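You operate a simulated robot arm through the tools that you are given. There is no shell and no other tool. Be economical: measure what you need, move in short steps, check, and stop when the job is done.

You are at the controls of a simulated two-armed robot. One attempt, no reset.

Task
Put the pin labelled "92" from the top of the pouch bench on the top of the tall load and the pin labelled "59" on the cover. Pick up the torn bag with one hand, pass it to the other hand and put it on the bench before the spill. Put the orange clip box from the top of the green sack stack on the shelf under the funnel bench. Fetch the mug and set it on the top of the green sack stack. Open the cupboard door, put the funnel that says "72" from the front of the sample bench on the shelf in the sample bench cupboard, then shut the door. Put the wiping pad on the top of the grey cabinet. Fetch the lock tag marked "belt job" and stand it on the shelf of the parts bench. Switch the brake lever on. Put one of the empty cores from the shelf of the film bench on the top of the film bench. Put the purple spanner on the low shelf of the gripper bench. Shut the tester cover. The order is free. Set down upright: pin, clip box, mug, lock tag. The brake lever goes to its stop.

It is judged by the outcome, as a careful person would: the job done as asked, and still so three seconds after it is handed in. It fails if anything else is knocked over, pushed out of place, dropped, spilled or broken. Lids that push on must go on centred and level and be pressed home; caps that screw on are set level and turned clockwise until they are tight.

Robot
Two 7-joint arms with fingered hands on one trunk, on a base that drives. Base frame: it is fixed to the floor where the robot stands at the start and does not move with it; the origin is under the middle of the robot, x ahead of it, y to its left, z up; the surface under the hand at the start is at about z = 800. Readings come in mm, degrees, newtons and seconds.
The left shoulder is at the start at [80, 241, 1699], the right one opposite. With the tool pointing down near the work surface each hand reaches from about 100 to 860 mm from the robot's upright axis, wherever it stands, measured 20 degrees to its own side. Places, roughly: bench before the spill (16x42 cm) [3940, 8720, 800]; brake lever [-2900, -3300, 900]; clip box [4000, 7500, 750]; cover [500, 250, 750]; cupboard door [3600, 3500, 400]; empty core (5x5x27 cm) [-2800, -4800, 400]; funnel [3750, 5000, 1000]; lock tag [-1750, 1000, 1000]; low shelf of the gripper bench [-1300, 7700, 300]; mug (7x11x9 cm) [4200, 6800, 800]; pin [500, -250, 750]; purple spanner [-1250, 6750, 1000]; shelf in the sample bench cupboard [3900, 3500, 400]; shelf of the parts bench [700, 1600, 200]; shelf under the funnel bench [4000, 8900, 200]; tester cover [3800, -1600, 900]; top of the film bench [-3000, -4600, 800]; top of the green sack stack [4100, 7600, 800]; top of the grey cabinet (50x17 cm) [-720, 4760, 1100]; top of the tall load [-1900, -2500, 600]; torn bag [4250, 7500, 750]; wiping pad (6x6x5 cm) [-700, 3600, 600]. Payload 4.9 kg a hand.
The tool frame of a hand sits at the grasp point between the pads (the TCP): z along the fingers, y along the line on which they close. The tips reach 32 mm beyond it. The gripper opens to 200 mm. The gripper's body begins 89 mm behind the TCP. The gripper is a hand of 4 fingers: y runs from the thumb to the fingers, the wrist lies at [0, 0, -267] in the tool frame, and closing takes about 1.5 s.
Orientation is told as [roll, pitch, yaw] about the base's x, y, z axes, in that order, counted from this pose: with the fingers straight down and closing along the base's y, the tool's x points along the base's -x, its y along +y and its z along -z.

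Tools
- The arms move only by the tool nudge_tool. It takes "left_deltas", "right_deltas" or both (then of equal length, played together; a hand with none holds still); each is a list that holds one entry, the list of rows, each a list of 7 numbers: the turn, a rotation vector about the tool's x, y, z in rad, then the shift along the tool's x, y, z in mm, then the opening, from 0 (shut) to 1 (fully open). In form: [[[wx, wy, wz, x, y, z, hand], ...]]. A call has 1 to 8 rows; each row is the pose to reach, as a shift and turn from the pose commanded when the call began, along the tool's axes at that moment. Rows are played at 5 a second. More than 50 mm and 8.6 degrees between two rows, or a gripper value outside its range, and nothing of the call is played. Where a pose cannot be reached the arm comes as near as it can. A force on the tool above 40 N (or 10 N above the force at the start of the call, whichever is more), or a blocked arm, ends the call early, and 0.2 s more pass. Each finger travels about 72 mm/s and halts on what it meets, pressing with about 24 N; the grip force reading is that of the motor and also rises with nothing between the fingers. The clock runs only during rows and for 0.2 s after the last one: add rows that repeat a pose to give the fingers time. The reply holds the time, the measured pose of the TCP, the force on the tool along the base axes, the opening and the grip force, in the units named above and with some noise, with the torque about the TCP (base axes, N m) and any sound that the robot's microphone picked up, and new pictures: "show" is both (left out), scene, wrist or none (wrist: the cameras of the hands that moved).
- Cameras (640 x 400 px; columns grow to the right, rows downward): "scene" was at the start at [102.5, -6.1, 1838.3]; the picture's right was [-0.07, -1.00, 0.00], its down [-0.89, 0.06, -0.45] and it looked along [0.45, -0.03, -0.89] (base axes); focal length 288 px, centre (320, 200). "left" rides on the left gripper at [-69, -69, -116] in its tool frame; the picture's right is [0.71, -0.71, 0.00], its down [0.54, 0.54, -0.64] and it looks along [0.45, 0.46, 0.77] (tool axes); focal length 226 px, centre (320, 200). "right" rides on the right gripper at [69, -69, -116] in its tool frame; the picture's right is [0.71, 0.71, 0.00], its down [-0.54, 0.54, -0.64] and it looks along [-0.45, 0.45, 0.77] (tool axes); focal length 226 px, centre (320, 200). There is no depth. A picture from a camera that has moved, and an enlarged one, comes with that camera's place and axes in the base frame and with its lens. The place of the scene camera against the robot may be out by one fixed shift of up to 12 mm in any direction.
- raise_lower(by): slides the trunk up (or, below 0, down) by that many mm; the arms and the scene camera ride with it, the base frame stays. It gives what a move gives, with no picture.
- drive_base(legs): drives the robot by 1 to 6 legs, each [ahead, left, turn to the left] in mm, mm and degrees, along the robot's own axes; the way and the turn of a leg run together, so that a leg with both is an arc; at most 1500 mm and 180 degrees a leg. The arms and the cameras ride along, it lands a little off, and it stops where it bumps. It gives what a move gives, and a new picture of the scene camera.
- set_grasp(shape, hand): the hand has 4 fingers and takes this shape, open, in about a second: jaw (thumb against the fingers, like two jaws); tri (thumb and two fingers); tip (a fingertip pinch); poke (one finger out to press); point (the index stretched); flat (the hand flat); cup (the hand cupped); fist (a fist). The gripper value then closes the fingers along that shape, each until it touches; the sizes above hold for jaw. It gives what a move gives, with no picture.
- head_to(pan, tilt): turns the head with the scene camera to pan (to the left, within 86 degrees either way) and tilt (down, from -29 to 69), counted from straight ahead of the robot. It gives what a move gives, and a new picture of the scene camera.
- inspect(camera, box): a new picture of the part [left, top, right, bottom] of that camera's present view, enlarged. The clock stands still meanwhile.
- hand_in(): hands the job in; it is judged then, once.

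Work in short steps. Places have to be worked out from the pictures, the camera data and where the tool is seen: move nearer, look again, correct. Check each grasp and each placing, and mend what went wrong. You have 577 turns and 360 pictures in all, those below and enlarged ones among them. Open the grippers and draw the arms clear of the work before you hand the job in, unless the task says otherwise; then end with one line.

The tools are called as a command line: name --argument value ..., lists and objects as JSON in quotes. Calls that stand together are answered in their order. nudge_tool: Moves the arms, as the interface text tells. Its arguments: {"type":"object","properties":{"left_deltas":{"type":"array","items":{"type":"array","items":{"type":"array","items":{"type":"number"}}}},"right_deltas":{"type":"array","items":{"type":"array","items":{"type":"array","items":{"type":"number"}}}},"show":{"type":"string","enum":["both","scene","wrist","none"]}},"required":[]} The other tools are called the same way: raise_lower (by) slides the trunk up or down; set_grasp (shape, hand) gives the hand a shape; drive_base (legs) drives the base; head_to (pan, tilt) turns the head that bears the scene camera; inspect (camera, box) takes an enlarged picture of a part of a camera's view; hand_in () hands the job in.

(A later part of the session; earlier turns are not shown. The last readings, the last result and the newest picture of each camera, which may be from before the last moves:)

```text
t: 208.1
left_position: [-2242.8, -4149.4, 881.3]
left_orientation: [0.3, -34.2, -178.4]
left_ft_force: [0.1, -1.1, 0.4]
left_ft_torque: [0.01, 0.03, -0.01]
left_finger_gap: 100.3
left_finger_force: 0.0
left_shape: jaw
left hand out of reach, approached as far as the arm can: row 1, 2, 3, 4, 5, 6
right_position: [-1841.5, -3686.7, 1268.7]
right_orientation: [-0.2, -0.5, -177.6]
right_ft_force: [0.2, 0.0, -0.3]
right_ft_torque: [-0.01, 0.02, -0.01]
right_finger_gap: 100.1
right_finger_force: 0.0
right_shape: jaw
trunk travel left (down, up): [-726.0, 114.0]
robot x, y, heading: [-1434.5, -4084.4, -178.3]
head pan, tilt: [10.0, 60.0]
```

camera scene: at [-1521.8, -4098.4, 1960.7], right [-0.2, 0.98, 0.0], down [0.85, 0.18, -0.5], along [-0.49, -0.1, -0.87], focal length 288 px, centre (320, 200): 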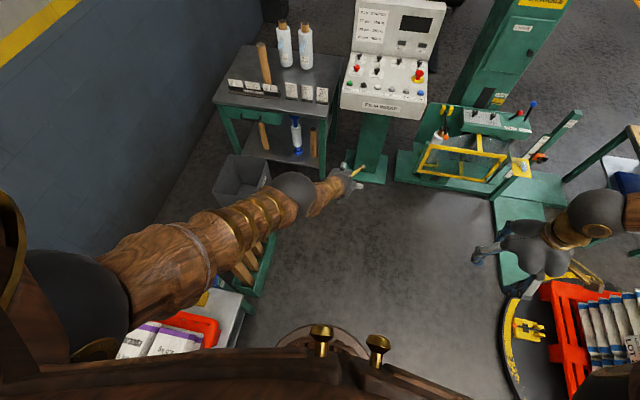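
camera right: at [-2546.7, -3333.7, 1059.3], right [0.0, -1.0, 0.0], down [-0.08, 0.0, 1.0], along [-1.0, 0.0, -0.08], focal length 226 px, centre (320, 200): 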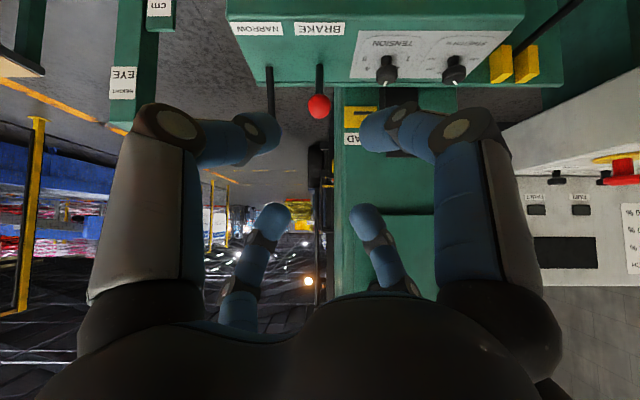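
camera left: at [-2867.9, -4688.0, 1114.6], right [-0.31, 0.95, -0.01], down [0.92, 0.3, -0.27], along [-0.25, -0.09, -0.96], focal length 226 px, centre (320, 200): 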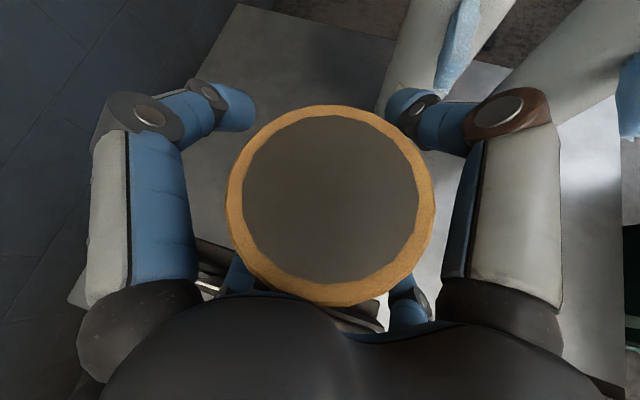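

No movement. Elbow flexion swings the forearm forward-up, so I command a forward-up motion to let the elbow share it.

nudge_tool --left_deltas '[[[0, 0, 0, -45, 0, 0, 0.5], [0, 0, 0, -90, 0, 0, 0.5], [0, 0, 0, -135, 0, -5, 0.5], [0, 0, 0, -180, 0, -10, 0.5], [0, 0, 0, -220, 0, -30, 0.5], [0, 0, 0, -250, 0, -60, 0.5], [0, 0, 0, -270, 0, -100, 0.5], [0, 0, 0, -280, 0, -140, 0.5]]]' --show "none"

```text
t: 209.9
left_position: [-2423.8, -4145.1, 1144.5]
left_orientation: [0.5, -34.1, -178.4]
left_ft_force: [0.6, 0.1, -0.1]
left_ft_torque: [-0.01, 0.05, 0.01]
left_finger_gap: 100.0
left_finger_force: 0.2
left_shape: jaw
left hand out of reach, approached as far as the arm can: row 1, 2, 3, 4, 5, 6, 7, 8
right_position: [-1841.3, -3687.8, 1268.4]
right_orientation: [-0.2, -0.6, -177.5]
right_ft_force: [0.4, 0.0, 0.4]
right_ft_torque: [-0.01, 0.02, -0.02]
right_finger_gap: 99.9
right_finger_force: 0.1
right_shape: jaw
trunk travel left (down, up): [-726.0, 114.0]
robot x, y, heading: [-1431.8, -4082.2, -178.3]
head pan, tilt: [10.0, 60.0]
```

Still straight. I try the opposite lateral directions: first outward-left with a pull inward.

nudge_tool --left_deltas '[[[0, 0, 0, 20, 40, 0, 0.5], [0, 0, 0, 40, 80, 0, 0.5], [0, 0, 0, 60, 120, 0, 0.5], [0, 0, 0, 80, 160, 0, 0.5], [0, 0, 0, 100, 200, 0, 0.5], [0, 0, 0, 120, 240, 0, 0.5], [0, 0, 0, 140, 280, 0, 0.5], [0, 0, 0, 160, 320, 0, 0.5]]]' --show "none"

nudge_tool --left_deltas '[[[0, 0, 0, 45, 0, 10, 0.5], [0, 0, 0, 90, 0, 10, 0.5], [0, 0, 0, 135, 0, 10, 0.5], [0, 0, 0, 180, 0, 10, 0.5], [0, 0, 0, 225, 0, 0, 0.5], [0, 0, 0, 270, 0, 0, 0.5], [0, 0, 0, 315, 0, 0, 0.5], [0, 0, 0, 360, 0, 0, 0.5]]]' --show "none"

```text
t: 211.7
left_position: [-2358.0, -4480.2, 1007.2]
left_orientation: [0.3, -34.1, -178.3]
left_ft_force: [-0.3, -0.1, -0.6]
left_ft_torque: [-0.03, -0.02, 0.01]
left_finger_gap: 100.0
left_finger_force: 0.2
left_shape: jaw
left hand out of reach, approached as far as the arm can: row 1, 2, 3, 4, 5, 6, 7, 8
right_position: [-1841.1, -3689.1, 1269.0]
right_orientation: [-0.3, -0.5, -177.5]
right_ft_force: [0.1, -0.2, 0.8]
right_ft_torque: [0.05, -0.01, 0.01]
right_finger_gap: 99.9
right_finger_force: 0.0
right_shape: jaw
trunk travel left (down, up): [-726.0, 114.0]
robot x, y, heading: [-1432.7, -4080.7, -178.1]
head pan, tilt: [10.0, 60.0]
```

```text
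t: 213.5
left_position: [-2089.5, -4480.6, 757.7]
left_orientation: [0.4, -34.3, -178.3]
left_ft_force: [0.4, -0.5, 1.2]
left_ft_torque: [0.02, -0.07, 0.02]
left_finger_gap: 100.3
left_finger_force: 0.1
left_shape: jaw
left hand out of reach, approached as far as the arm can: row 1, 2, 3, 4, 5, 6, 7, 8
right_position: [-1840.3, -3687.2, 1269.0]
right_orientation: [-0.2, -0.5, -177.5]
right_ft_force: [-0.1, 0.3, 0.3]
right_ft_torque: [-0.02, 0.04, 0.0]
right_finger_gap: 99.7
right_finger_force: 0.0
right_shape: jaw
trunk travel left (down, up): [-726.0, 114.0]
robot x, y, heading: [-1432.8, -4082.2, -178.1]
head pan, tilt: [10.0, 60.0]
```

I twist the hand about the arm's axis to turn the elbow's bending plane, while pulling inward.

nudge_tool --left_deltas '[[[0, 0, 0.145, 0, 0, -10, 0.5], [0, 0, 0.29, 0, 0, -20, 0.5], [0, 0, 0.435, 0, 0, -30, 0.5], [0, 0, 0.58, 0, 0, -40, 0.5], [0, 0, 0.725, 0, 0, -60, 0.5], [0, 0, 0.87, 0, 0, -80, 0.5], [0, 0, 1.015, 0, 0, -100, 0.5], [0, 0, 1.16, 0, 0, -120, 0.5]]]' --show "none"

```text
t: 215.5
left_position: [-1938.2, -4421.9, 720.8]
left_orientation: [12.3, -15.7, 122.2]
left_ft_force: [-0.2, 0.1, -0.3]
left_ft_torque: [0.0, 0.01, -0.02]
left_finger_gap: 100.1
left_finger_force: 0.0
left_shape: jaw
left hand out of reach, approached as far as the arm can: row 1, 2, 3, 4, 5, 6, 7
right_position: [-1837.4, -3686.3, 1269.5]
right_orientation: [-0.2, -0.6, -177.6]
right_ft_force: [1.6, -0.3, -0.1]
right_ft_torque: [0.01, 0.07, 0.02]
right_finger_gap: 100.0
right_finger_force: 0.1
right_shape: jaw
trunk travel left (down, up): [-726.0, 114.0]
robot x, y, heading: [-1432.3, -4080.7, -178.2]
head pan, tilt: [10.0, 60.0]
stopped in row 8 (left hand): the arm was blocked; the commanded pose is now the measured one
```

Something changed. I try lifting straight up now.

nudge_tool --left_deltas '[[[0, 0, 0, 0, 0, -45, 0.5], [0, 0, 0, 0, 0, -90, 0.5], [0, 0, 0, 0, 0, -135, 0.5], [0, 0, 0, 0, 0, -180, 0.5], [0, 0, 0, 0, 0, -225, 0.5]]]' --show "scene"

```text
t: 216.7
left_position: [-1865.5, -4447.1, 931.7]
left_orientation: [12.2, -15.8, 122.4]
left_ft_force: [-0.5, 0.7, 0.5]
left_ft_torque: [-0.05, 0.02, 0.0]
left_finger_gap: 100.0
left_finger_force: 0.2
left_shape: jaw
right_position: [-1839.0, -3685.6, 1269.0]
right_orientation: [-0.2, -0.6, -177.6]
right_ft_force: [0.5, -0.2, 0.6]
right_ft_torque: [0.01, 0.04, -0.01]
right_finger_gap: 99.9
right_finger_force: 0.0
right_shape: jaw
trunk travel left (down, up): [-726.0, 114.0]
robot x, y, heading: [-1430.8, -4083.5, -178.2]
head pan, tilt: [10.0, 60.0]
camera scene: at [-1518.0, -4096.9, 1960.9], right [-0.2, 0.98, 0.0], down [0.85, 0.18, -0.5], along [-0.49, -0.1, -0.87], focal length 288 px, centre (320, 200)
```

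scene: 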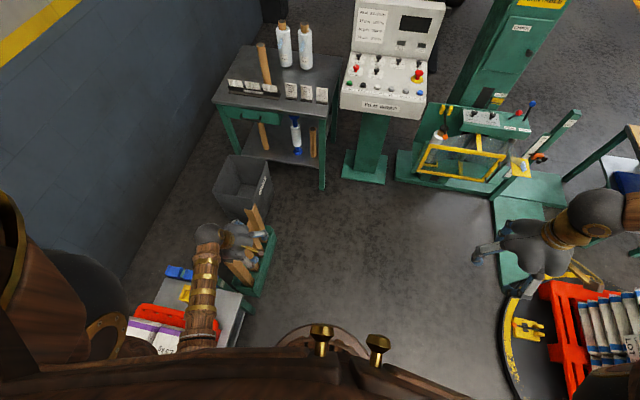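

The elbow bends again. I level the hand and raise it, then turn it back square.

nudge_tool --left_deltas '[[[0.053, 0.069, 0.007, 0, 0, -40, 0.5], [0.106, 0.138, 0.014, 0, 0, -80, 0.5], [0.16, 0.207, 0.021, 0, 0, -120, 0.5], [0.213, 0.276, 0.029, 0, 0, -150, 0.5]]]' --show "none"

nudge_tool --left_deltas '[[[0, 0, -0.13, 0, 0, -20, 0.5], [0, 0, -0.26, 0, 0, -40, 0.5], [0, 0, -0.39, 0, 0, -60, 0.5], [0, 0, -0.52, 0, 0, -80, 0.5], [0, 0, -0.65, 0, 0, -100, 0.5], [0, 0, -0.78, 0, 0, -120, 0.5], [0, 0, -0.91, 0, 0, -130, 0.5], [0, 0, -1.04, 0, 0, -130, 0.5]]]' --show "none"

```text
t: 217.7
left_position: [-1820.1, -4463.9, 1071.1]
left_orientation: [-0.2, 0.2, 122.3]
left_ft_force: [-0.5, -0.4, -0.3]
left_ft_torque: [0.02, 0.01, -0.01]
left_finger_gap: 100.0
left_finger_force: 0.0
left_shape: jaw
right_position: [-1842.6, -3687.0, 1267.5]
right_orientation: [-0.2, -0.5, -177.6]
right_ft_force: [0.0, -0.3, 0.4]
right_ft_torque: [-0.02, -0.01, 0.01]
right_finger_gap: 99.9
right_finger_force: 0.0
right_shape: jaw
trunk travel left (down, up): [-726.0, 114.0]
robot x, y, heading: [-1433.6, -4081.3, -178.5]
head pan, tilt: [10.0, 60.0]
```

```text
t: 219.5
left_position: [-1816.7, -4475.7, 1201.6]
left_orientation: [0.1, 0.2, -175.6]
left_ft_force: [-2.8, 3.5, 0.2]
left_ft_torque: [-0.44, -0.33, -0.03]
left_finger_gap: 99.8
left_finger_force: 0.0
left_shape: jaw
left hand out of reach, approached as far as the arm can: row 4
right_position: [-1841.8, -3686.2, 1268.2]
right_orientation: [-0.2, -0.5, -177.6]
right_ft_force: [-0.7, -0.3, 0.2]
right_ft_torque: [0.06, -0.02, 0.03]
right_finger_gap: 100.2
right_finger_force: 0.1
right_shape: jaw
trunk travel left (down, up): [-726.0, 114.0]
robot x, y, heading: [-1437.8, -4081.1, -178.2]
head pan, tilt: [10.0, 60.0]
```

Both arms are folded nicely. I now travel back east and north along the aisle, keeping my heading, toward the lock tag.

drive_base --legs '[[0, 0, -1.8], [-1040, 0, 0], [0, -1400, 0], [0, -1200, 0]]'

```text
t: 237.5
left_position: [-771.6, -1859.2, 1201.3]
left_orientation: [0.1, 0.2, -180.0]
left_ft_force: [-0.9, 0.7, 0.3]
left_ft_torque: [0.05, -0.02, 0.01]
left_finger_gap: 100.0
left_finger_force: 0.1
left_shape: jaw
right_position: [-766.8, -1083.3, 1269.6]
right_orientation: [-0.3, -0.5, -179.5]
right_ft_force: [1.4, -0.6, -0.3]
right_ft_torque: [0.0, -0.01, -0.01]
right_finger_gap: 100.1
right_finger_force: 0.1
right_shape: jaw
trunk travel left (down, up): [-726.0, 114.0]
robot x, y, heading: [-370.3, -1490.1, 179.6]
head pan, tilt: [10.0, 60.0]
camera scene: at [-460.3, -1504.3, 1960.7], right [-0.17, 0.99, 0.0], down [0.85, 0.15, -0.5], along [-0.49, -0.08, -0.87], focal length 288 px, centre (320, 200)
```

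scene: 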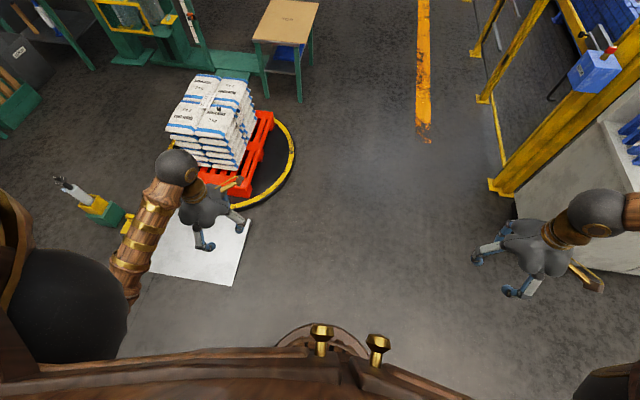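

The pin still stands on the load. I go on north toward the console with the lock tags.

drive_base --legs '[[0, -1400, 0], [0, -700, 0]]'

head_to --pan -15 --tilt 30

```text
t: 247.9
left_position: [-761.5, 232.2, 1201.4]
left_orientation: [0.2, 0.2, -179.9]
left_ft_force: [0.1, 0.1, -0.9]
left_ft_torque: [0.04, 0.02, 0.0]
left_finger_gap: 100.3
left_finger_force: 0.1
left_shape: jaw
right_position: [-757.0, 1008.7, 1268.2]
right_orientation: [-0.3, -0.5, -179.4]
right_ft_force: [1.1, -0.8, 0.0]
right_ft_torque: [0.02, 0.02, 0.0]
right_finger_gap: 99.8
right_finger_force: 0.0
right_shape: jaw
trunk travel left (down, up): [-726.0, 114.0]
robot x, y, heading: [-364.5, 601.1, 179.9]
head pan, tilt: [10.0, 60.0]
camera scene: at [-450.7, 586.1, 1960.7], right [-0.17, 0.99, 0.0], down [0.85, 0.15, -0.5], along [-0.49, -0.08, -0.87], focal length 288 px, centre (320, 200)
```

scene: 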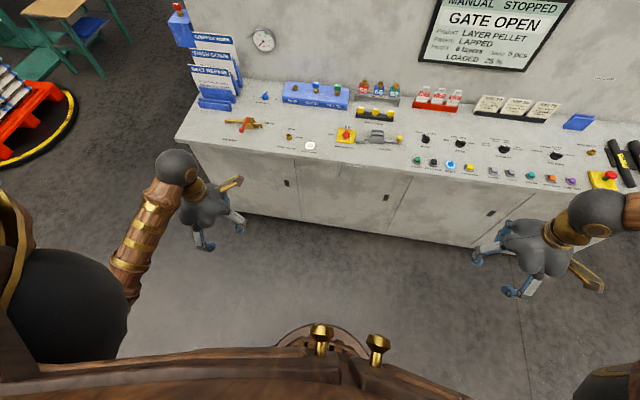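

```text
t: 248.9
left_position: [-761.4, 233.0, 1202.6]
left_orientation: [0.3, 0.3, -179.8]
left_ft_force: [-0.1, 0.8, 0.0]
left_ft_torque: [0.01, 0.03, 0.0]
left_finger_gap: 99.9
left_finger_force: 0.0
left_shape: jaw
right_position: [-756.5, 1010.0, 1268.9]
right_orientation: [-0.1, -0.6, -179.5]
right_ft_force: [-0.2, 0.1, 0.3]
right_ft_torque: [0.0, -0.04, 0.01]
right_finger_gap: 99.8
right_finger_force: 0.1
right_shape: jaw
trunk travel left (down, up): [-726.0, 114.0]
robot x, y, heading: [-363.0, 598.5, 179.9]
head pan, tilt: [-15.0, 30.0]
camera scene: at [-472.3, 624.9, 2002.7], right [0.26, 0.97, 0.0], down [0.48, -0.13, -0.87], along [-0.84, 0.22, -0.5], focal length 288 px, centre (320, 200)
```

scene: 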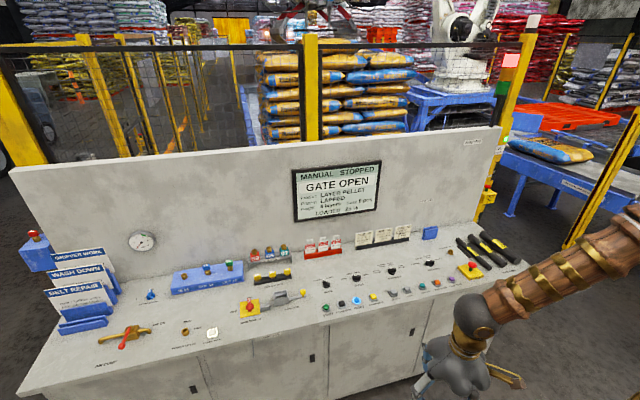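

The console carries red tags and padlocks; I enlarge that row to find the one marked "belt job".

inspect --camera "scene" --box '[160, 215, 440, 335]'

inspect --camera "scene" --box '[290, 220, 350, 265]'

```text
2.29 times, centred on (300, 275) of scene
camera zoom: at [-472.3, 624.9, 2002.7], right [0.26, 0.97, 0.0], down [0.48, -0.13, -0.87], along [-0.84, 0.22, -0.5], focal length 658 px, centre (366, 29)
```

zoom: 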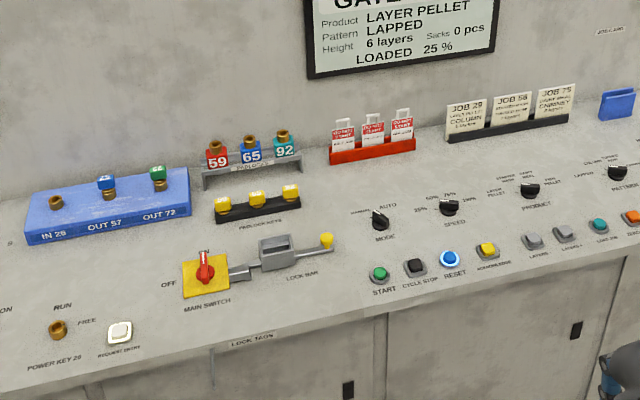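

```text
8.89 times, centred on (320, 242) of scene
camera zoom: at [-472.3, 624.9, 2002.7], right [0.26, 0.97, 0.0], down [0.48, -0.13, -0.87], along [-0.84, 0.22, -0.5], focal length 2557 px, centre (320, -178)
```

zoom: 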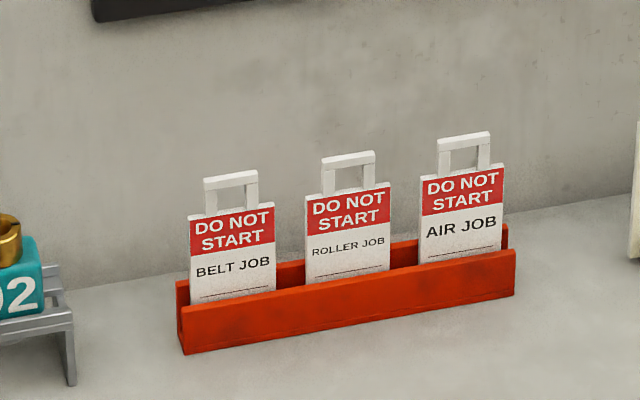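

"BELT JOB" is the left tag of three in the red holder, at about [-1700,889]. I drive 490 mm nearer the console.

drive_base --legs '[[490, 0, 0]]'

head_to --pan -15 --tilt 50

```text
t: 251.7
left_position: [-1246.3, 232.9, 1202.9]
left_orientation: [0.1, 0.1, -179.9]
left_ft_force: [0.8, 1.1, -0.5]
left_ft_torque: [0.02, 0.0, 0.03]
left_finger_gap: 100.0
left_finger_force: 0.0
left_shape: jaw
right_position: [-1241.8, 1009.6, 1268.7]
right_orientation: [-0.3, -0.5, -179.4]
right_ft_force: [-0.1, 0.2, -0.1]
right_ft_torque: [0.0, 0.02, 0.02]
right_finger_gap: 99.9
right_finger_force: 0.2
right_shape: jaw
trunk travel left (down, up): [-726.0, 114.0]
robot x, y, heading: [-851.3, 602.9, 179.8]
head pan, tilt: [-15.0, 30.0]
camera scene: at [-955.6, 624.5, 2003.1], right [0.26, 0.97, 0.0], down [0.48, -0.13, -0.87], along [-0.84, 0.23, -0.5], focal length 288 px, centre (320, 200)
```

scene: 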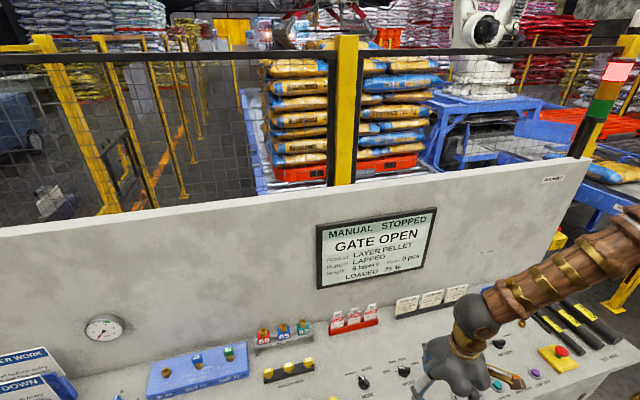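

```text
t: 252.6
left_position: [-1249.2, 233.4, 1201.0]
left_orientation: [0.1, 0.2, -179.9]
left_ft_force: [0.1, 0.0, -0.6]
left_ft_torque: [0.03, 0.02, 0.01]
left_finger_gap: 100.0
left_finger_force: 0.0
left_shape: jaw
right_position: [-1243.6, 1010.5, 1269.1]
right_orientation: [-0.3, -0.5, -179.4]
right_ft_force: [0.6, -0.8, -0.5]
right_ft_torque: [-0.02, 0.03, 0.02]
right_finger_gap: 100.1
right_finger_force: 0.1
right_shape: jaw
trunk travel left (down, up): [-726.0, 114.0]
robot x, y, heading: [-851.1, 604.1, 180.0]
head pan, tilt: [-15.0, 50.0]
camera scene: at [-946.4, 620.9, 1973.3], right [0.26, 0.97, 0.0], down [0.74, -0.2, -0.64], along [-0.62, 0.17, -0.77], focal length 288 px, centre (320, 200)
```

scene: 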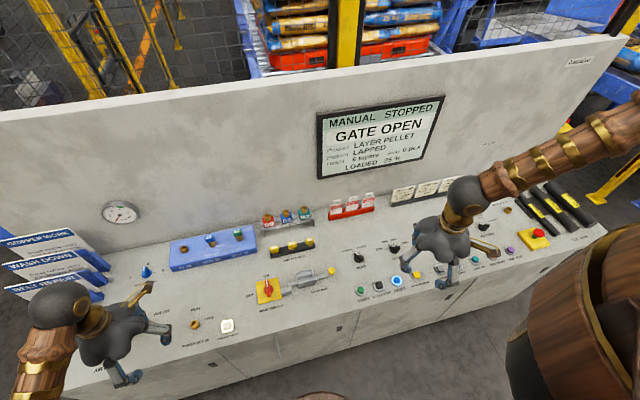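

The belt tag works out at about [-1752,905,~900]; that's far, so I drive 70 mm closer and will tilt the hand forward.

drive_base --legs '[[70, 0, 0]]'

nudge_tool --right_deltas '[[[0, -0.1, 0, -40, 15, 0, 0.5], [0, -0.2, 0, -80, 30, 0, 0.5], [0, -0.3, 0, -120, 45, 0, 0.5], [0, -0.4, 0, -160, 60, 0, 0.5], [0, -0.5, 0, -200, 75, 0, 0.5], [0, -0.52, 0, -240, 90, 0, 0.5], [0, -0.52, 0, -280, 100, 0, 0.5], [0, -0.52, 0, -325, 105, 0, 0.5]]]' --show "wrist"

```text
t: 253.6
left_position: [-1305.5, 233.1, 1204.6]
left_orientation: [0.2, -0.3, -179.7]
left_ft_force: [1.7, -0.5, -0.1]
left_ft_torque: [0.01, 0.2, 0.0]
left_finger_gap: 99.9
left_finger_force: 0.0
left_shape: jaw
right_position: [-1301.7, 1010.7, 1271.5]
right_orientation: [-0.1, -0.9, -179.5]
right_ft_force: [1.5, -0.4, 0.6]
right_ft_torque: [-0.03, 0.17, 0.01]
right_finger_gap: 99.9
right_finger_force: 0.1
right_shape: jaw
trunk travel left (down, up): [-726.0, 114.0]
robot x, y, heading: [-920.7, 605.1, 179.8]
head pan, tilt: [-15.0, 50.0]
camera scene: at [-995.6, 620.9, 1974.4], right [0.26, 0.97, 0.0], down [0.73, -0.2, -0.65], along [-0.63, 0.17, -0.76], focal length 288 px, centre (320, 200)
```

scene: 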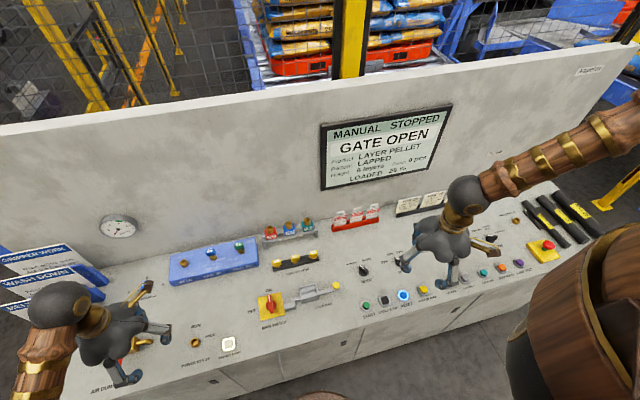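

```text
t: 255.4
left_position: [-1319.0, 232.9, 1200.3]
left_orientation: [0.0, 0.4, -179.9]
left_ft_force: [-0.6, -0.5, 0.7]
left_ft_torque: [0.0, -0.03, 0.0]
left_finger_gap: 100.1
left_finger_force: 0.0
left_shape: jaw
right_position: [-1640.1, 903.5, 1267.5]
right_orientation: [-0.4, -30.1, -179.3]
right_ft_force: [-0.7, -0.1, -0.3]
right_ft_torque: [0.01, -0.05, 0.04]
right_finger_gap: 100.2
right_finger_force: 0.0
right_shape: jaw
trunk travel left (down, up): [-726.0, 114.0]
robot x, y, heading: [-918.1, 602.9, 179.6]
head pan, tilt: [-15.0, 50.0]
camera right: at [-1522.3, 972.9, 1335.0], right [0.62, -0.7, -0.36], down [-0.14, -0.55, 0.83], along [-0.77, -0.46, -0.44], focal length 226 px, centre (320, 200)
```

right: 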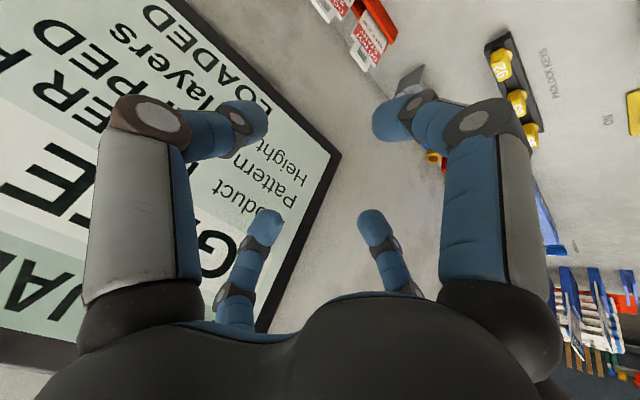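

The belt tag's loop appears at the top of the view, about [-1725,888,965]. I come down along a line toward it and look again.

nudge_tool --right_deltas '[[[0, 0, 0, 16, 3, 44, 0.4], [0, 0, 0, 33, 6, 88, 0.4], [0, 0, 0, 50, 10, 131, 0.4], [0, 0, 0, 66, 13, 165, 0.4]]]' --show "both"

```text
t: 256.4
left_position: [-1315.1, 232.9, 1202.1]
left_orientation: [0.2, 0.2, -179.8]
left_ft_force: [0.6, 0.3, 0.1]
left_ft_torque: [0.0, 0.02, -0.02]
left_finger_gap: 100.0
left_finger_force: 0.0
left_shape: jaw
right_position: [-1662.4, 890.1, 1095.2]
right_orientation: [-0.1, -30.3, -179.4]
right_ft_force: [0.2, 0.2, -0.4]
right_ft_torque: [-0.02, -0.02, -0.04]
right_finger_gap: 80.1
right_finger_force: 0.1
right_shape: jaw
trunk travel left (down, up): [-726.0, 114.0]
robot x, y, heading: [-921.4, 603.9, 179.7]
head pan, tilt: [-15.0, 50.0]
camera scene: at [-1013.7, 620.9, 1973.5], right [0.26, 0.97, 0.0], down [0.74, -0.2, -0.64], along [-0.62, 0.17, -0.77], focal length 288 px, centre (320, 200)
camera right: at [-1544.5, 960.1, 1162.2], right [0.62, -0.7, -0.36], down [-0.14, -0.55, 0.83], along [-0.77, -0.46, -0.43], focal length 226 px, centre (320, 200)
```

scene: 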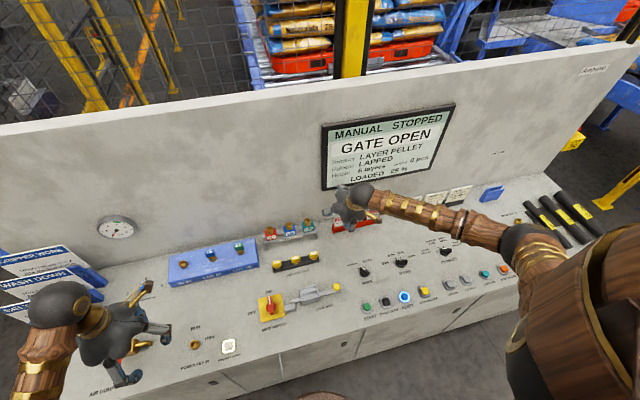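
right: 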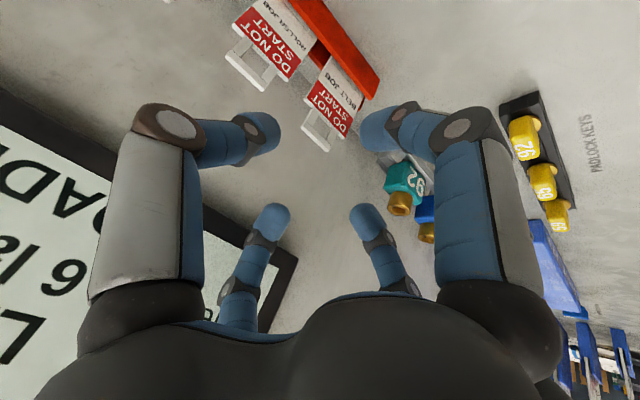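

The loop lies on the hand's axis about 115 mm ahead. I narrow the fingers to 60 mm and advance 70 mm first.

nudge_tool --right_deltas '[[[0, 0, 0, 0, 0, 25, 0.3], [0, 0, 0, 0, 0, 50, 0.3], [0, 0, 0, 0, 0, 70, 0.3], [0, 0, 0, 0, 0, 70, 0.3]]]' --show "wrist"

```text
t: 257.4
left_position: [-1316.5, 234.4, 1202.3]
left_orientation: [0.1, 0.2, -179.8]
left_ft_force: [-0.3, -0.1, 0.4]
left_ft_torque: [-0.04, 0.03, -0.01]
left_finger_gap: 100.1
left_finger_force: 0.0
left_shape: jaw
right_position: [-1697.9, 888.6, 1032.3]
right_orientation: [-0.2, -30.2, -179.4]
right_ft_force: [0.7, -0.9, -0.6]
right_ft_torque: [0.01, -0.01, -0.03]
right_finger_gap: 60.3
right_finger_force: 0.1
right_shape: jaw
trunk travel left (down, up): [-726.0, 114.0]
robot x, y, heading: [-920.3, 602.3, 180.0]
head pan, tilt: [-15.0, 50.0]
camera right: at [-1579.7, 959.6, 1100.1], right [0.62, -0.7, -0.36], down [-0.14, -0.55, 0.83], along [-0.77, -0.46, -0.43], focal length 226 px, centre (320, 200)
```

right: 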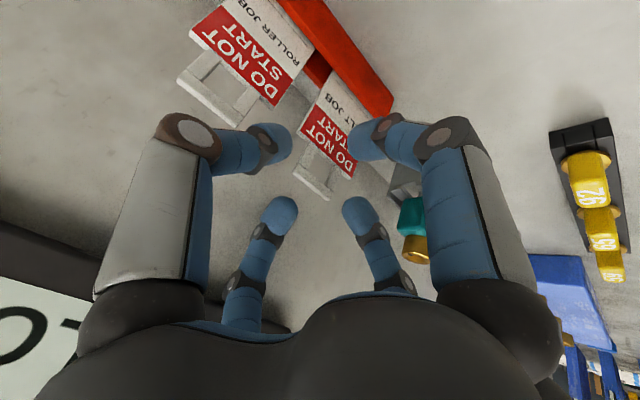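

The loop is now just inside the fingertips and well aligned. I advance 15 mm and close.

nudge_tool --right_deltas '[[[0, 0, 0, 0, 0, 15, 0.3], [0, 0, 0, 0, 0, 15, 0.2], [0, 0, 0, 0, 0, 15, 0.1], [0, 0, 0, 0, 0, 15, 0], [0, 0, 0, 0, 0, 15, 0]]]' --show "wrist"

```text
t: 258.6
left_position: [-1315.3, 233.0, 1201.2]
left_orientation: [0.2, 0.3, -179.9]
left_ft_force: [0.2, -0.4, 0.5]
left_ft_torque: [0.03, 0.01, -0.02]
left_finger_gap: 99.9
left_finger_force: 0.1
left_shape: jaw
right_position: [-1702.5, 888.9, 1020.7]
right_orientation: [-0.3, -30.1, -179.4]
right_ft_force: [9.2, -0.1, -3.0]
right_ft_torque: [0.01, -1.0, 0.05]
right_finger_gap: 18.7
right_finger_force: 23.8
right_shape: jaw
trunk travel left (down, up): [-726.0, 114.0]
robot x, y, heading: [-922.0, 603.0, 179.7]
head pan, tilt: [-15.0, 50.0]
camera right: at [-1585.0, 959.4, 1087.6], right [0.62, -0.7, -0.36], down [-0.14, -0.55, 0.83], along [-0.77, -0.46, -0.44], focal length 226 px, centre (320, 200)
```

right: 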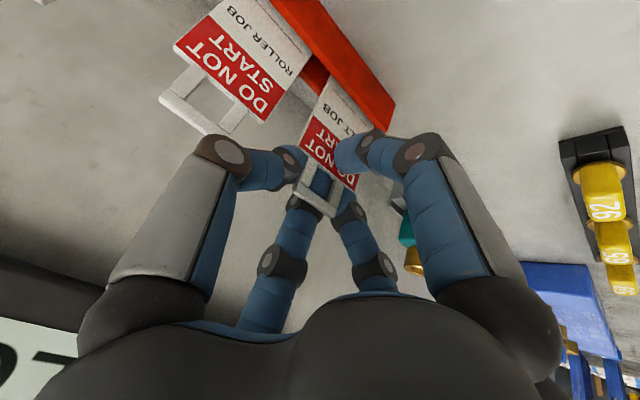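

The fingers hold the tag's top. I lift it straight up out of the holder slowly.

nudge_tool --right_deltas '[[[0, 0, 0, -7, 0, -13, 0], [0, 0, 0, -15, 0, -26, 0], [0, 0, 0, -25, 0, -43, 0], [0, 0, 0, -40, 0, -69, 0], [0, 0, 0, -55, 0, -95, 0], [0, 0, 0, -70, 0, -121, 0]]]' --show "wrist"

inspect --camera "scene" --box '[280, 150, 440, 270]'

```text
t: 260.0
left_position: [-1316.3, 231.9, 1201.4]
left_orientation: [0.1, 0.1, -179.8]
left_ft_force: [-0.5, -0.8, -0.2]
left_ft_torque: [0.01, 0.03, -0.01]
left_finger_gap: 100.1
left_finger_force: 0.0
left_shape: jaw
right_position: [-1704.2, 887.4, 1161.3]
right_orientation: [-0.2, -30.2, -179.3]
right_ft_force: [-0.6, 0.1, -1.5]
right_ft_torque: [-0.01, 0.0, -0.02]
right_finger_gap: 16.8
right_finger_force: 24.7
right_shape: jaw
trunk travel left (down, up): [-726.0, 114.0]
robot x, y, heading: [-917.3, 603.7, 180.0]
head pan, tilt: [-15.0, 50.0]
camera right: at [-1586.5, 958.0, 1228.2], right [0.62, -0.7, -0.36], down [-0.14, -0.55, 0.83], along [-0.77, -0.46, -0.43], focal length 226 px, centre (320, 200)
```

right: 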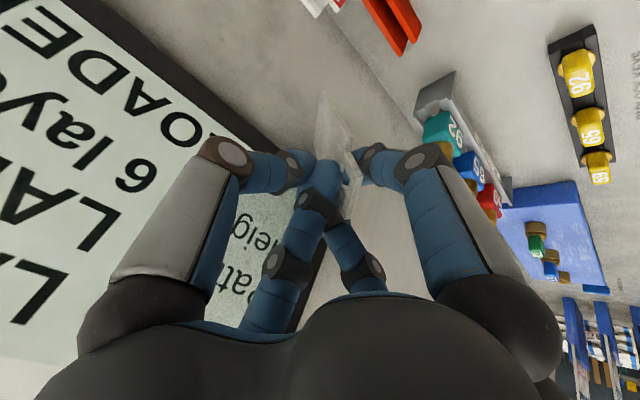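

```text
3.33 times, centred on (360, 210) of scene
camera zoom: at [-1014.5, 620.7, 1973.3], right [0.26, 0.97, 0.0], down [0.74, -0.2, -0.64], along [-0.62, 0.17, -0.77], focal length 959 px, centre (187, 167)
```

zoom: 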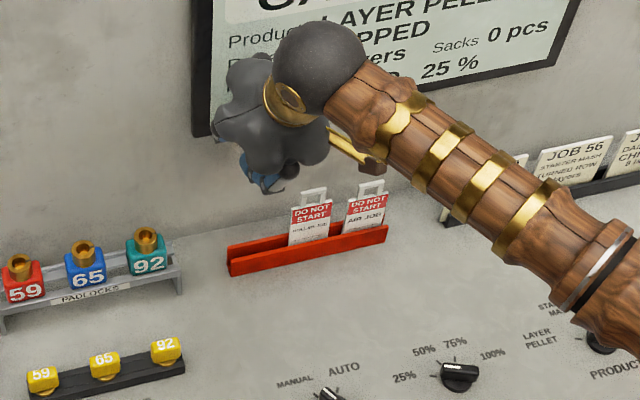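

The tag is out; the other two stand untouched. I back off from the console and look at how the tag hangs.

drive_base --legs '[[-550, 0, 0]]'

inspect --camera "right" --box '[200, 60, 440, 260]'

inspect --camera "scene" --box '[300, 140, 460, 260]'

```text
t: 263.2
left_position: [-766.9, 231.6, 1202.5]
left_orientation: [0.3, 0.3, -179.7]
left_ft_force: [0.0, -0.9, -0.5]
left_ft_torque: [-0.04, 0.01, -0.02]
left_finger_gap: 100.1
left_finger_force: 0.0
left_shape: jaw
right_position: [-1155.7, 886.1, 1160.5]
right_orientation: [-0.2, -30.1, -179.3]
right_ft_force: [0.3, -0.4, -0.1]
right_ft_torque: [-0.01, -0.03, 0.03]
right_finger_gap: 16.5
right_finger_force: 24.0
right_shape: jaw
trunk travel left (down, up): [-726.0, 114.0]
robot x, y, heading: [-369.6, 607.4, -180.1]
head pan, tilt: [-15.0, 50.0]
camera scene: at [-466.4, 620.8, 1973.1], right [0.26, 0.97, 0.0], down [0.74, -0.2, -0.64], along [-0.62, 0.17, -0.77], focal length 288 px, centre (320, 200)
```

scene: 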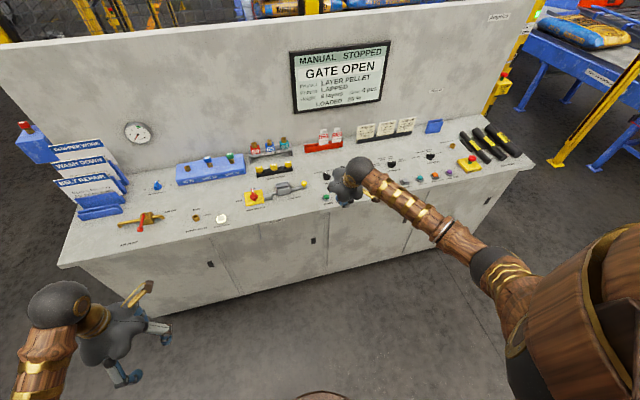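

```text
2.00 times, centred on (320, 160) of right
camera zoom: at [-1037.6, 957.3, 1226.6], right [0.62, -0.7, -0.36], down [-0.14, -0.55, 0.83], along [-0.77, -0.46, -0.44], focal length 452 px, centre (320, 280)
```

zoom: 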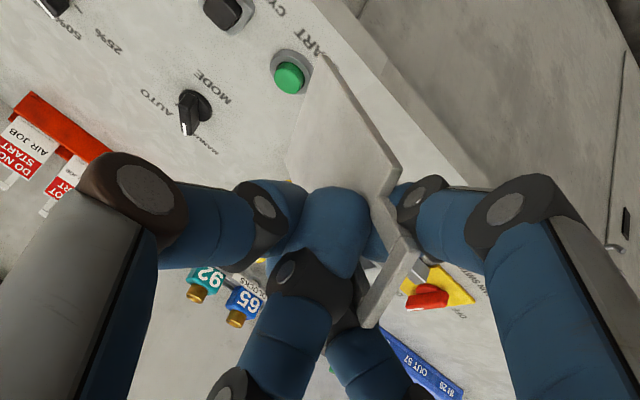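

```text
3.33 times, centred on (380, 200) of scene
camera zoom: at [-466.4, 620.8, 1973.1], right [0.26, 0.97, 0.0], down [0.74, -0.2, -0.64], along [-0.62, 0.17, -0.77], focal length 959 px, centre (120, 200)
```

zoom: 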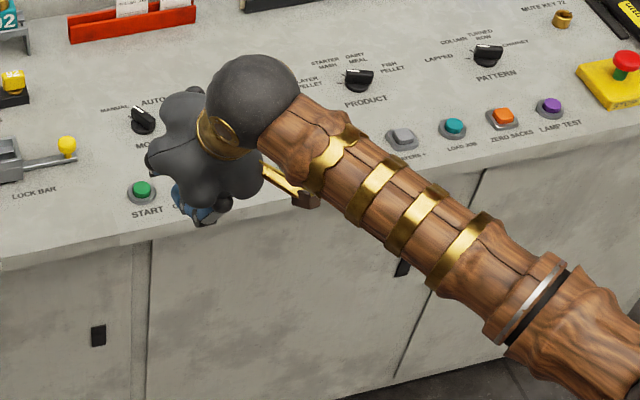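

The tag is only ~5 mm thick and has twisted in the grip. I raise the right hand before the scene camera to see its pose well.

nudge_tool --right_deltas '[[[0, 0, 0, -25, 0, -43, 0], [0, 0, 0, -50, 0, -86, 0], [0, 0, 0, -75, 0, -129, 0], [0, 0, 0, -100, 0, -172, 0], [0, 0, 0, -125, 0, -215, 0], [0, 0, 0, -150, 0, -258, 0], [0, 0, 0, -175, 0, -301, 0], [0, 0, 0, -200, 0, -344, 0]]]' --show "none"

head_to --pan -18 --tilt 28

```text
t: 265.0
left_position: [-764.7, 230.3, 1200.8]
left_orientation: [0.0, 0.2, -179.7]
left_ft_force: [0.4, 0.1, -0.2]
left_ft_torque: [0.04, -0.01, 0.01]
left_finger_gap: 100.1
left_finger_force: 0.0
left_shape: jaw
right_position: [-1152.9, 884.0, 1558.4]
right_orientation: [-0.2, -30.3, -179.2]
right_ft_force: [0.3, -0.4, -0.3]
right_ft_torque: [-0.02, 0.02, -0.02]
right_finger_gap: 16.3
right_finger_force: 23.6
right_shape: jaw
trunk travel left (down, up): [-726.0, 114.0]
robot x, y, heading: [-369.7, 602.1, -180.0]
head pan, tilt: [-15.0, 50.0]
```

```text
t: 265.8
left_position: [-764.8, 232.2, 1201.5]
left_orientation: [0.2, 0.2, -179.8]
left_ft_force: [0.0, 0.8, 0.1]
left_ft_torque: [0.02, 0.04, 0.01]
left_finger_gap: 100.1
left_finger_force: 0.1
left_shape: jaw
right_position: [-1152.5, 883.9, 1558.6]
right_orientation: [-0.2, -30.2, -179.3]
right_ft_force: [-0.3, 0.8, -1.2]
right_ft_torque: [0.03, 0.01, 0.0]
right_finger_gap: 16.3
right_finger_force: 24.1
right_shape: jaw
trunk travel left (down, up): [-726.0, 114.0]
robot x, y, heading: [-366.3, 603.8, -180.2]
head pan, tilt: [-18.0, 28.0]
camera scene: at [-475.9, 628.8, 2005.9], right [0.31, 0.95, 0.0], down [0.45, -0.15, -0.88], along [-0.84, 0.27, -0.47], focal length 288 px, centre (320, 200)
```

scene: 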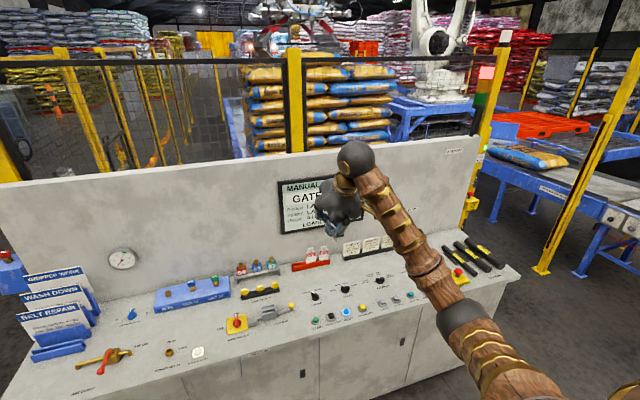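

inspect --camera "scene" --box '[300, 170, 380, 250]'

```text
5.00 times, centred on (340, 210) of scene
camera zoom: at [-475.9, 628.8, 2005.9], right [0.31, 0.95, 0.0], down [0.45, -0.15, -0.88], along [-0.84, 0.27, -0.47], focal length 1438 px, centre (220, 150)
```

zoom: 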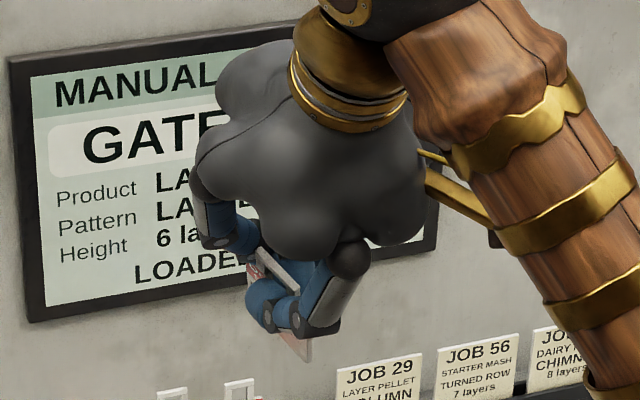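

I go and look at the parts bench shelf first: I turn right about to face east.

drive_base --legs '[[0, 0, -178]]'

head_to --pan 45 --tilt 40

```text
t: 273.5
left_position: [11.1, 992.2, 1202.3]
left_orientation: [0.1, 0.3, 3.1]
left_ft_force: [-0.6, -0.3, -0.5]
left_ft_torque: [0.01, -0.01, 0.03]
left_finger_gap: 100.0
left_finger_force: 0.1
left_shape: jaw
right_position: [431.6, 360.0, 1559.7]
right_orientation: [-0.2, -30.2, 3.5]
right_ft_force: [0.1, 0.6, -0.2]
right_ft_torque: [0.0, 0.0, 0.02]
right_finger_gap: 16.8
right_finger_force: 24.1
right_shape: jaw
trunk travel left (down, up): [-726.0, 114.0]
robot x, y, heading: [-365.3, 603.1, 2.8]
head pan, tilt: [-18.0, 28.0]
camera scene: at [-240.2, 578.8, 2006.0], right [-0.26, -0.96, 0.0], down [-0.45, 0.12, -0.88], along [0.85, -0.23, -0.47], focal length 288 px, centre (320, 200)
```

scene: 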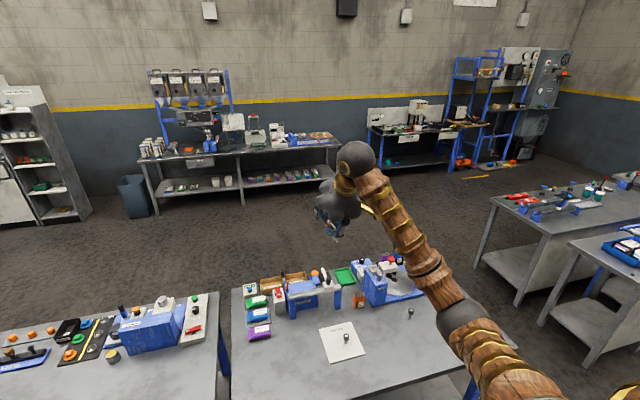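

```text
t: 274.8
left_position: [11.4, 991.5, 1201.5]
left_orientation: [0.1, 0.2, 3.2]
left_ft_force: [0.0, 0.2, 0.4]
left_ft_torque: [0.03, 0.01, 0.01]
left_finger_gap: 99.8
left_finger_force: 0.1
left_shape: jaw
right_position: [431.1, 359.1, 1558.6]
right_orientation: [-0.2, -30.3, 3.5]
right_ft_force: [0.1, -0.2, -0.1]
right_ft_torque: [-0.01, 0.01, 0.0]
right_finger_gap: 16.4
right_finger_force: 24.1
right_shape: jaw
trunk travel left (down, up): [-726.0, 114.0]
robot x, y, heading: [-366.8, 599.9, 2.8]
head pan, tilt: [45.0, 40.0]
camera scene: at [-271.0, 665.3, 1987.5], right [0.74, -0.67, 0.0], down [-0.43, -0.48, -0.77], along [0.52, 0.57, -0.64], focal length 288 px, centre (320, 200)
```

scene: 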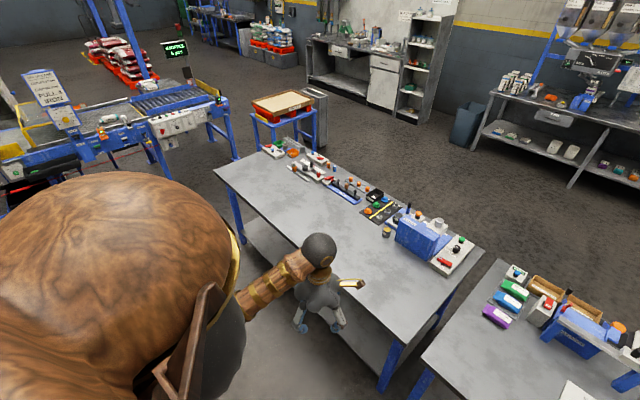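

The parts bench shelf is an open low shelf, so the tag must be held with the hand nearly level; I'll pass the tag to the left hand. First I bring the right hand to the middle and turn it so the tag should hang upright.

nudge_tool --right_deltas '[[[-0.033, 0.074, 0.019, 31, 30, 12, 0], [-0.065, 0.148, 0.037, 62, 60, 25, 0], [-0.098, 0.222, 0.056, 93, 90, 37, 0], [-0.13, 0.296, 0.075, 123, 120, 49, 0], [-0.163, 0.369, 0.094, 154, 150, 62, 0], [-0.196, 0.443, 0.112, 185, 180, 74, 0], [-0.228, 0.517, 0.131, 216, 210, 86, 0], [-0.261, 0.591, 0.15, 247, 239, 98, 0]]]' --show "none"

nudge_tool --right_deltas '[[[-0.01, -0.036, 0.122, 0, 0, 0, 0], [-0.02, -0.072, 0.245, 0, 0, 0, 0], [-0.031, -0.1075, 0.367, 0, 0, 0, 0]]]' --show "wrist"

head_to --pan 0 --tilt 40

```text
t: 276.6
left_position: [11.5, 992.2, 1201.1]
left_orientation: [0.1, 0.2, 3.1]
left_ft_force: [-0.5, 0.0, -0.6]
left_ft_torque: [0.0, -0.01, -0.03]
left_finger_gap: 99.8
left_finger_force: 0.1
left_shape: jaw
right_position: [253.5, 588.9, 1350.0]
right_orientation: [16.1, 4.3, -0.4]
right_ft_force: [-0.7, 1.0, 0.0]
right_ft_torque: [-0.01, 0.02, 0.01]
right_finger_gap: 16.4
right_finger_force: 23.9
right_shape: jaw
trunk travel left (down, up): [-726.0, 114.0]
robot x, y, heading: [-367.5, 600.2, 3.1]
head pan, tilt: [45.0, 40.0]
```

```text
t: 277.4
left_position: [9.7, 992.1, 1202.7]
left_orientation: [0.1, 0.2, 3.1]
left_ft_force: [-0.2, -1.0, 0.7]
left_ft_torque: [0.0, 0.01, 0.0]
left_finger_gap: 99.9
left_finger_force: 0.1
left_shape: jaw
right_position: [252.4, 587.2, 1348.0]
right_orientation: [16.2, 4.4, -22.5]
right_ft_force: [0.2, -0.1, -0.2]
right_ft_torque: [-0.04, -0.03, -0.01]
right_finger_gap: 16.3
right_finger_force: 24.3
right_shape: jaw
trunk travel left (down, up): [-726.0, 114.0]
robot x, y, heading: [-368.2, 605.5, 2.8]
head pan, tilt: [45.0, 40.0]
camera right: at [159.0, 520.9, 1447.5], right [-0.38, 0.89, 0.25], down [0.68, 0.09, 0.73], along [0.62, 0.45, -0.64], focal length 226 px, centre (320, 200)
```

right: 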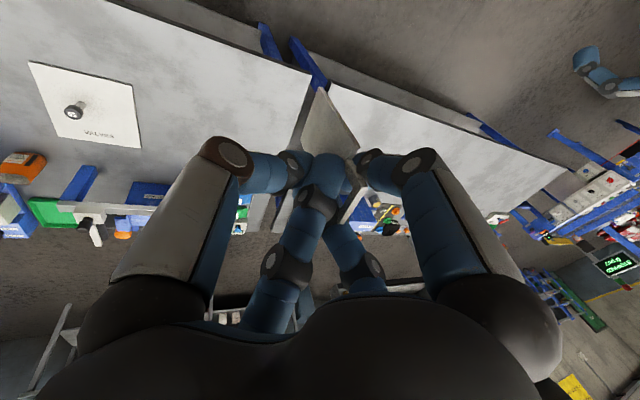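

```text
t: 278.5
left_position: [10.3, 992.0, 1200.8]
left_orientation: [0.1, 0.3, 3.1]
left_ft_force: [0.0, 0.1, 0.5]
left_ft_torque: [0.01, 0.0, -0.01]
left_finger_gap: 99.8
left_finger_force: 0.0
left_shape: jaw
right_position: [254.2, 587.6, 1349.2]
right_orientation: [16.2, 4.4, -22.3]
right_ft_force: [-0.6, 0.2, -0.6]
right_ft_torque: [0.02, -0.01, 0.02]
right_finger_gap: 16.5
right_finger_force: 24.3
right_shape: jaw
trunk travel left (down, up): [-726.0, 114.0]
robot x, y, heading: [-368.4, 603.6, 2.7]
head pan, tilt: [0.0, 40.0]
camera scene: at [-243.4, 606.8, 1987.5], right [0.05, -1.0, 0.0], down [-0.64, -0.03, -0.77], along [0.77, 0.04, -0.64], focal length 288 px, centre (320, 200)
```

scene: 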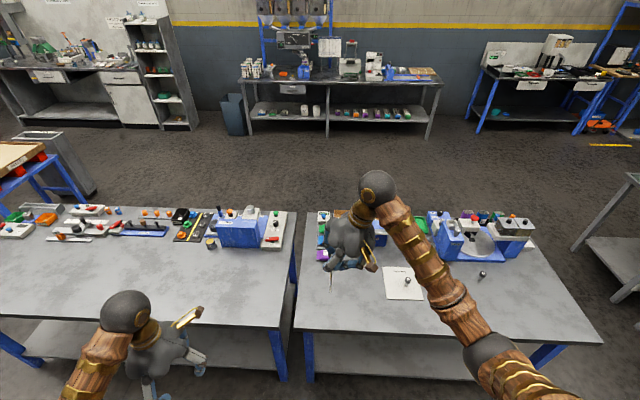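

inspect --camera "scene" --box '[300, 230, 380, 300]'

inspect --camera "left" --box '[0, 0, 640, 400]'

```text
5.71 times, centred on (340, 265) of scene
camera zoom: at [-243.4, 606.8, 1987.5], right [0.05, -1.0, 0.0], down [-0.64, -0.03, -0.77], along [0.77, 0.04, -0.64], focal length 1644 px, centre (206, -171)
```

zoom: 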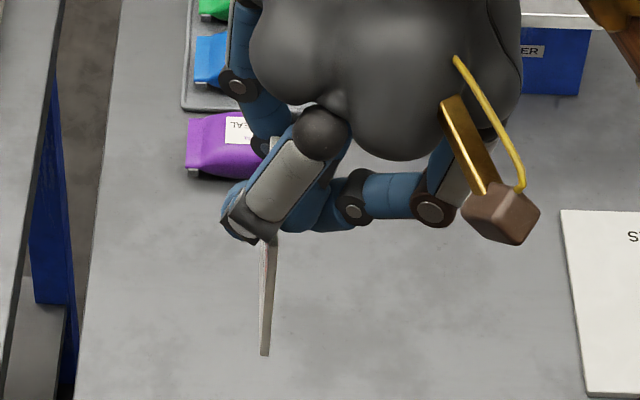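

```text
1.00 times, centred on (320, 200) of left (not enlarged: the box is as wide or as high as the picture)
camera zoom: at [84.2, 927.7, 1317.4], right [-0.67, -0.74, 0.0], down [-0.57, 0.51, 0.65], along [-0.48, 0.43, -0.76], focal length 226 px, centre (320, 200)
```

zoom: 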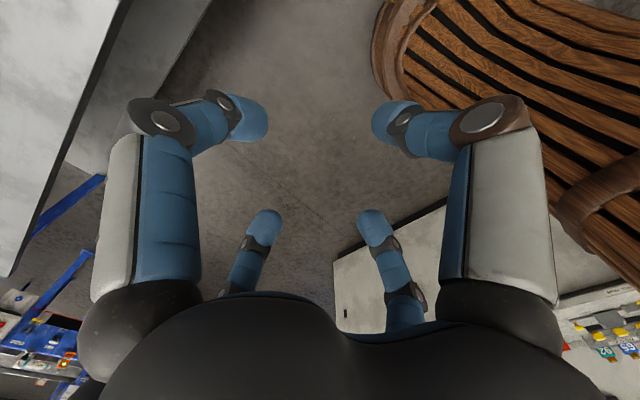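

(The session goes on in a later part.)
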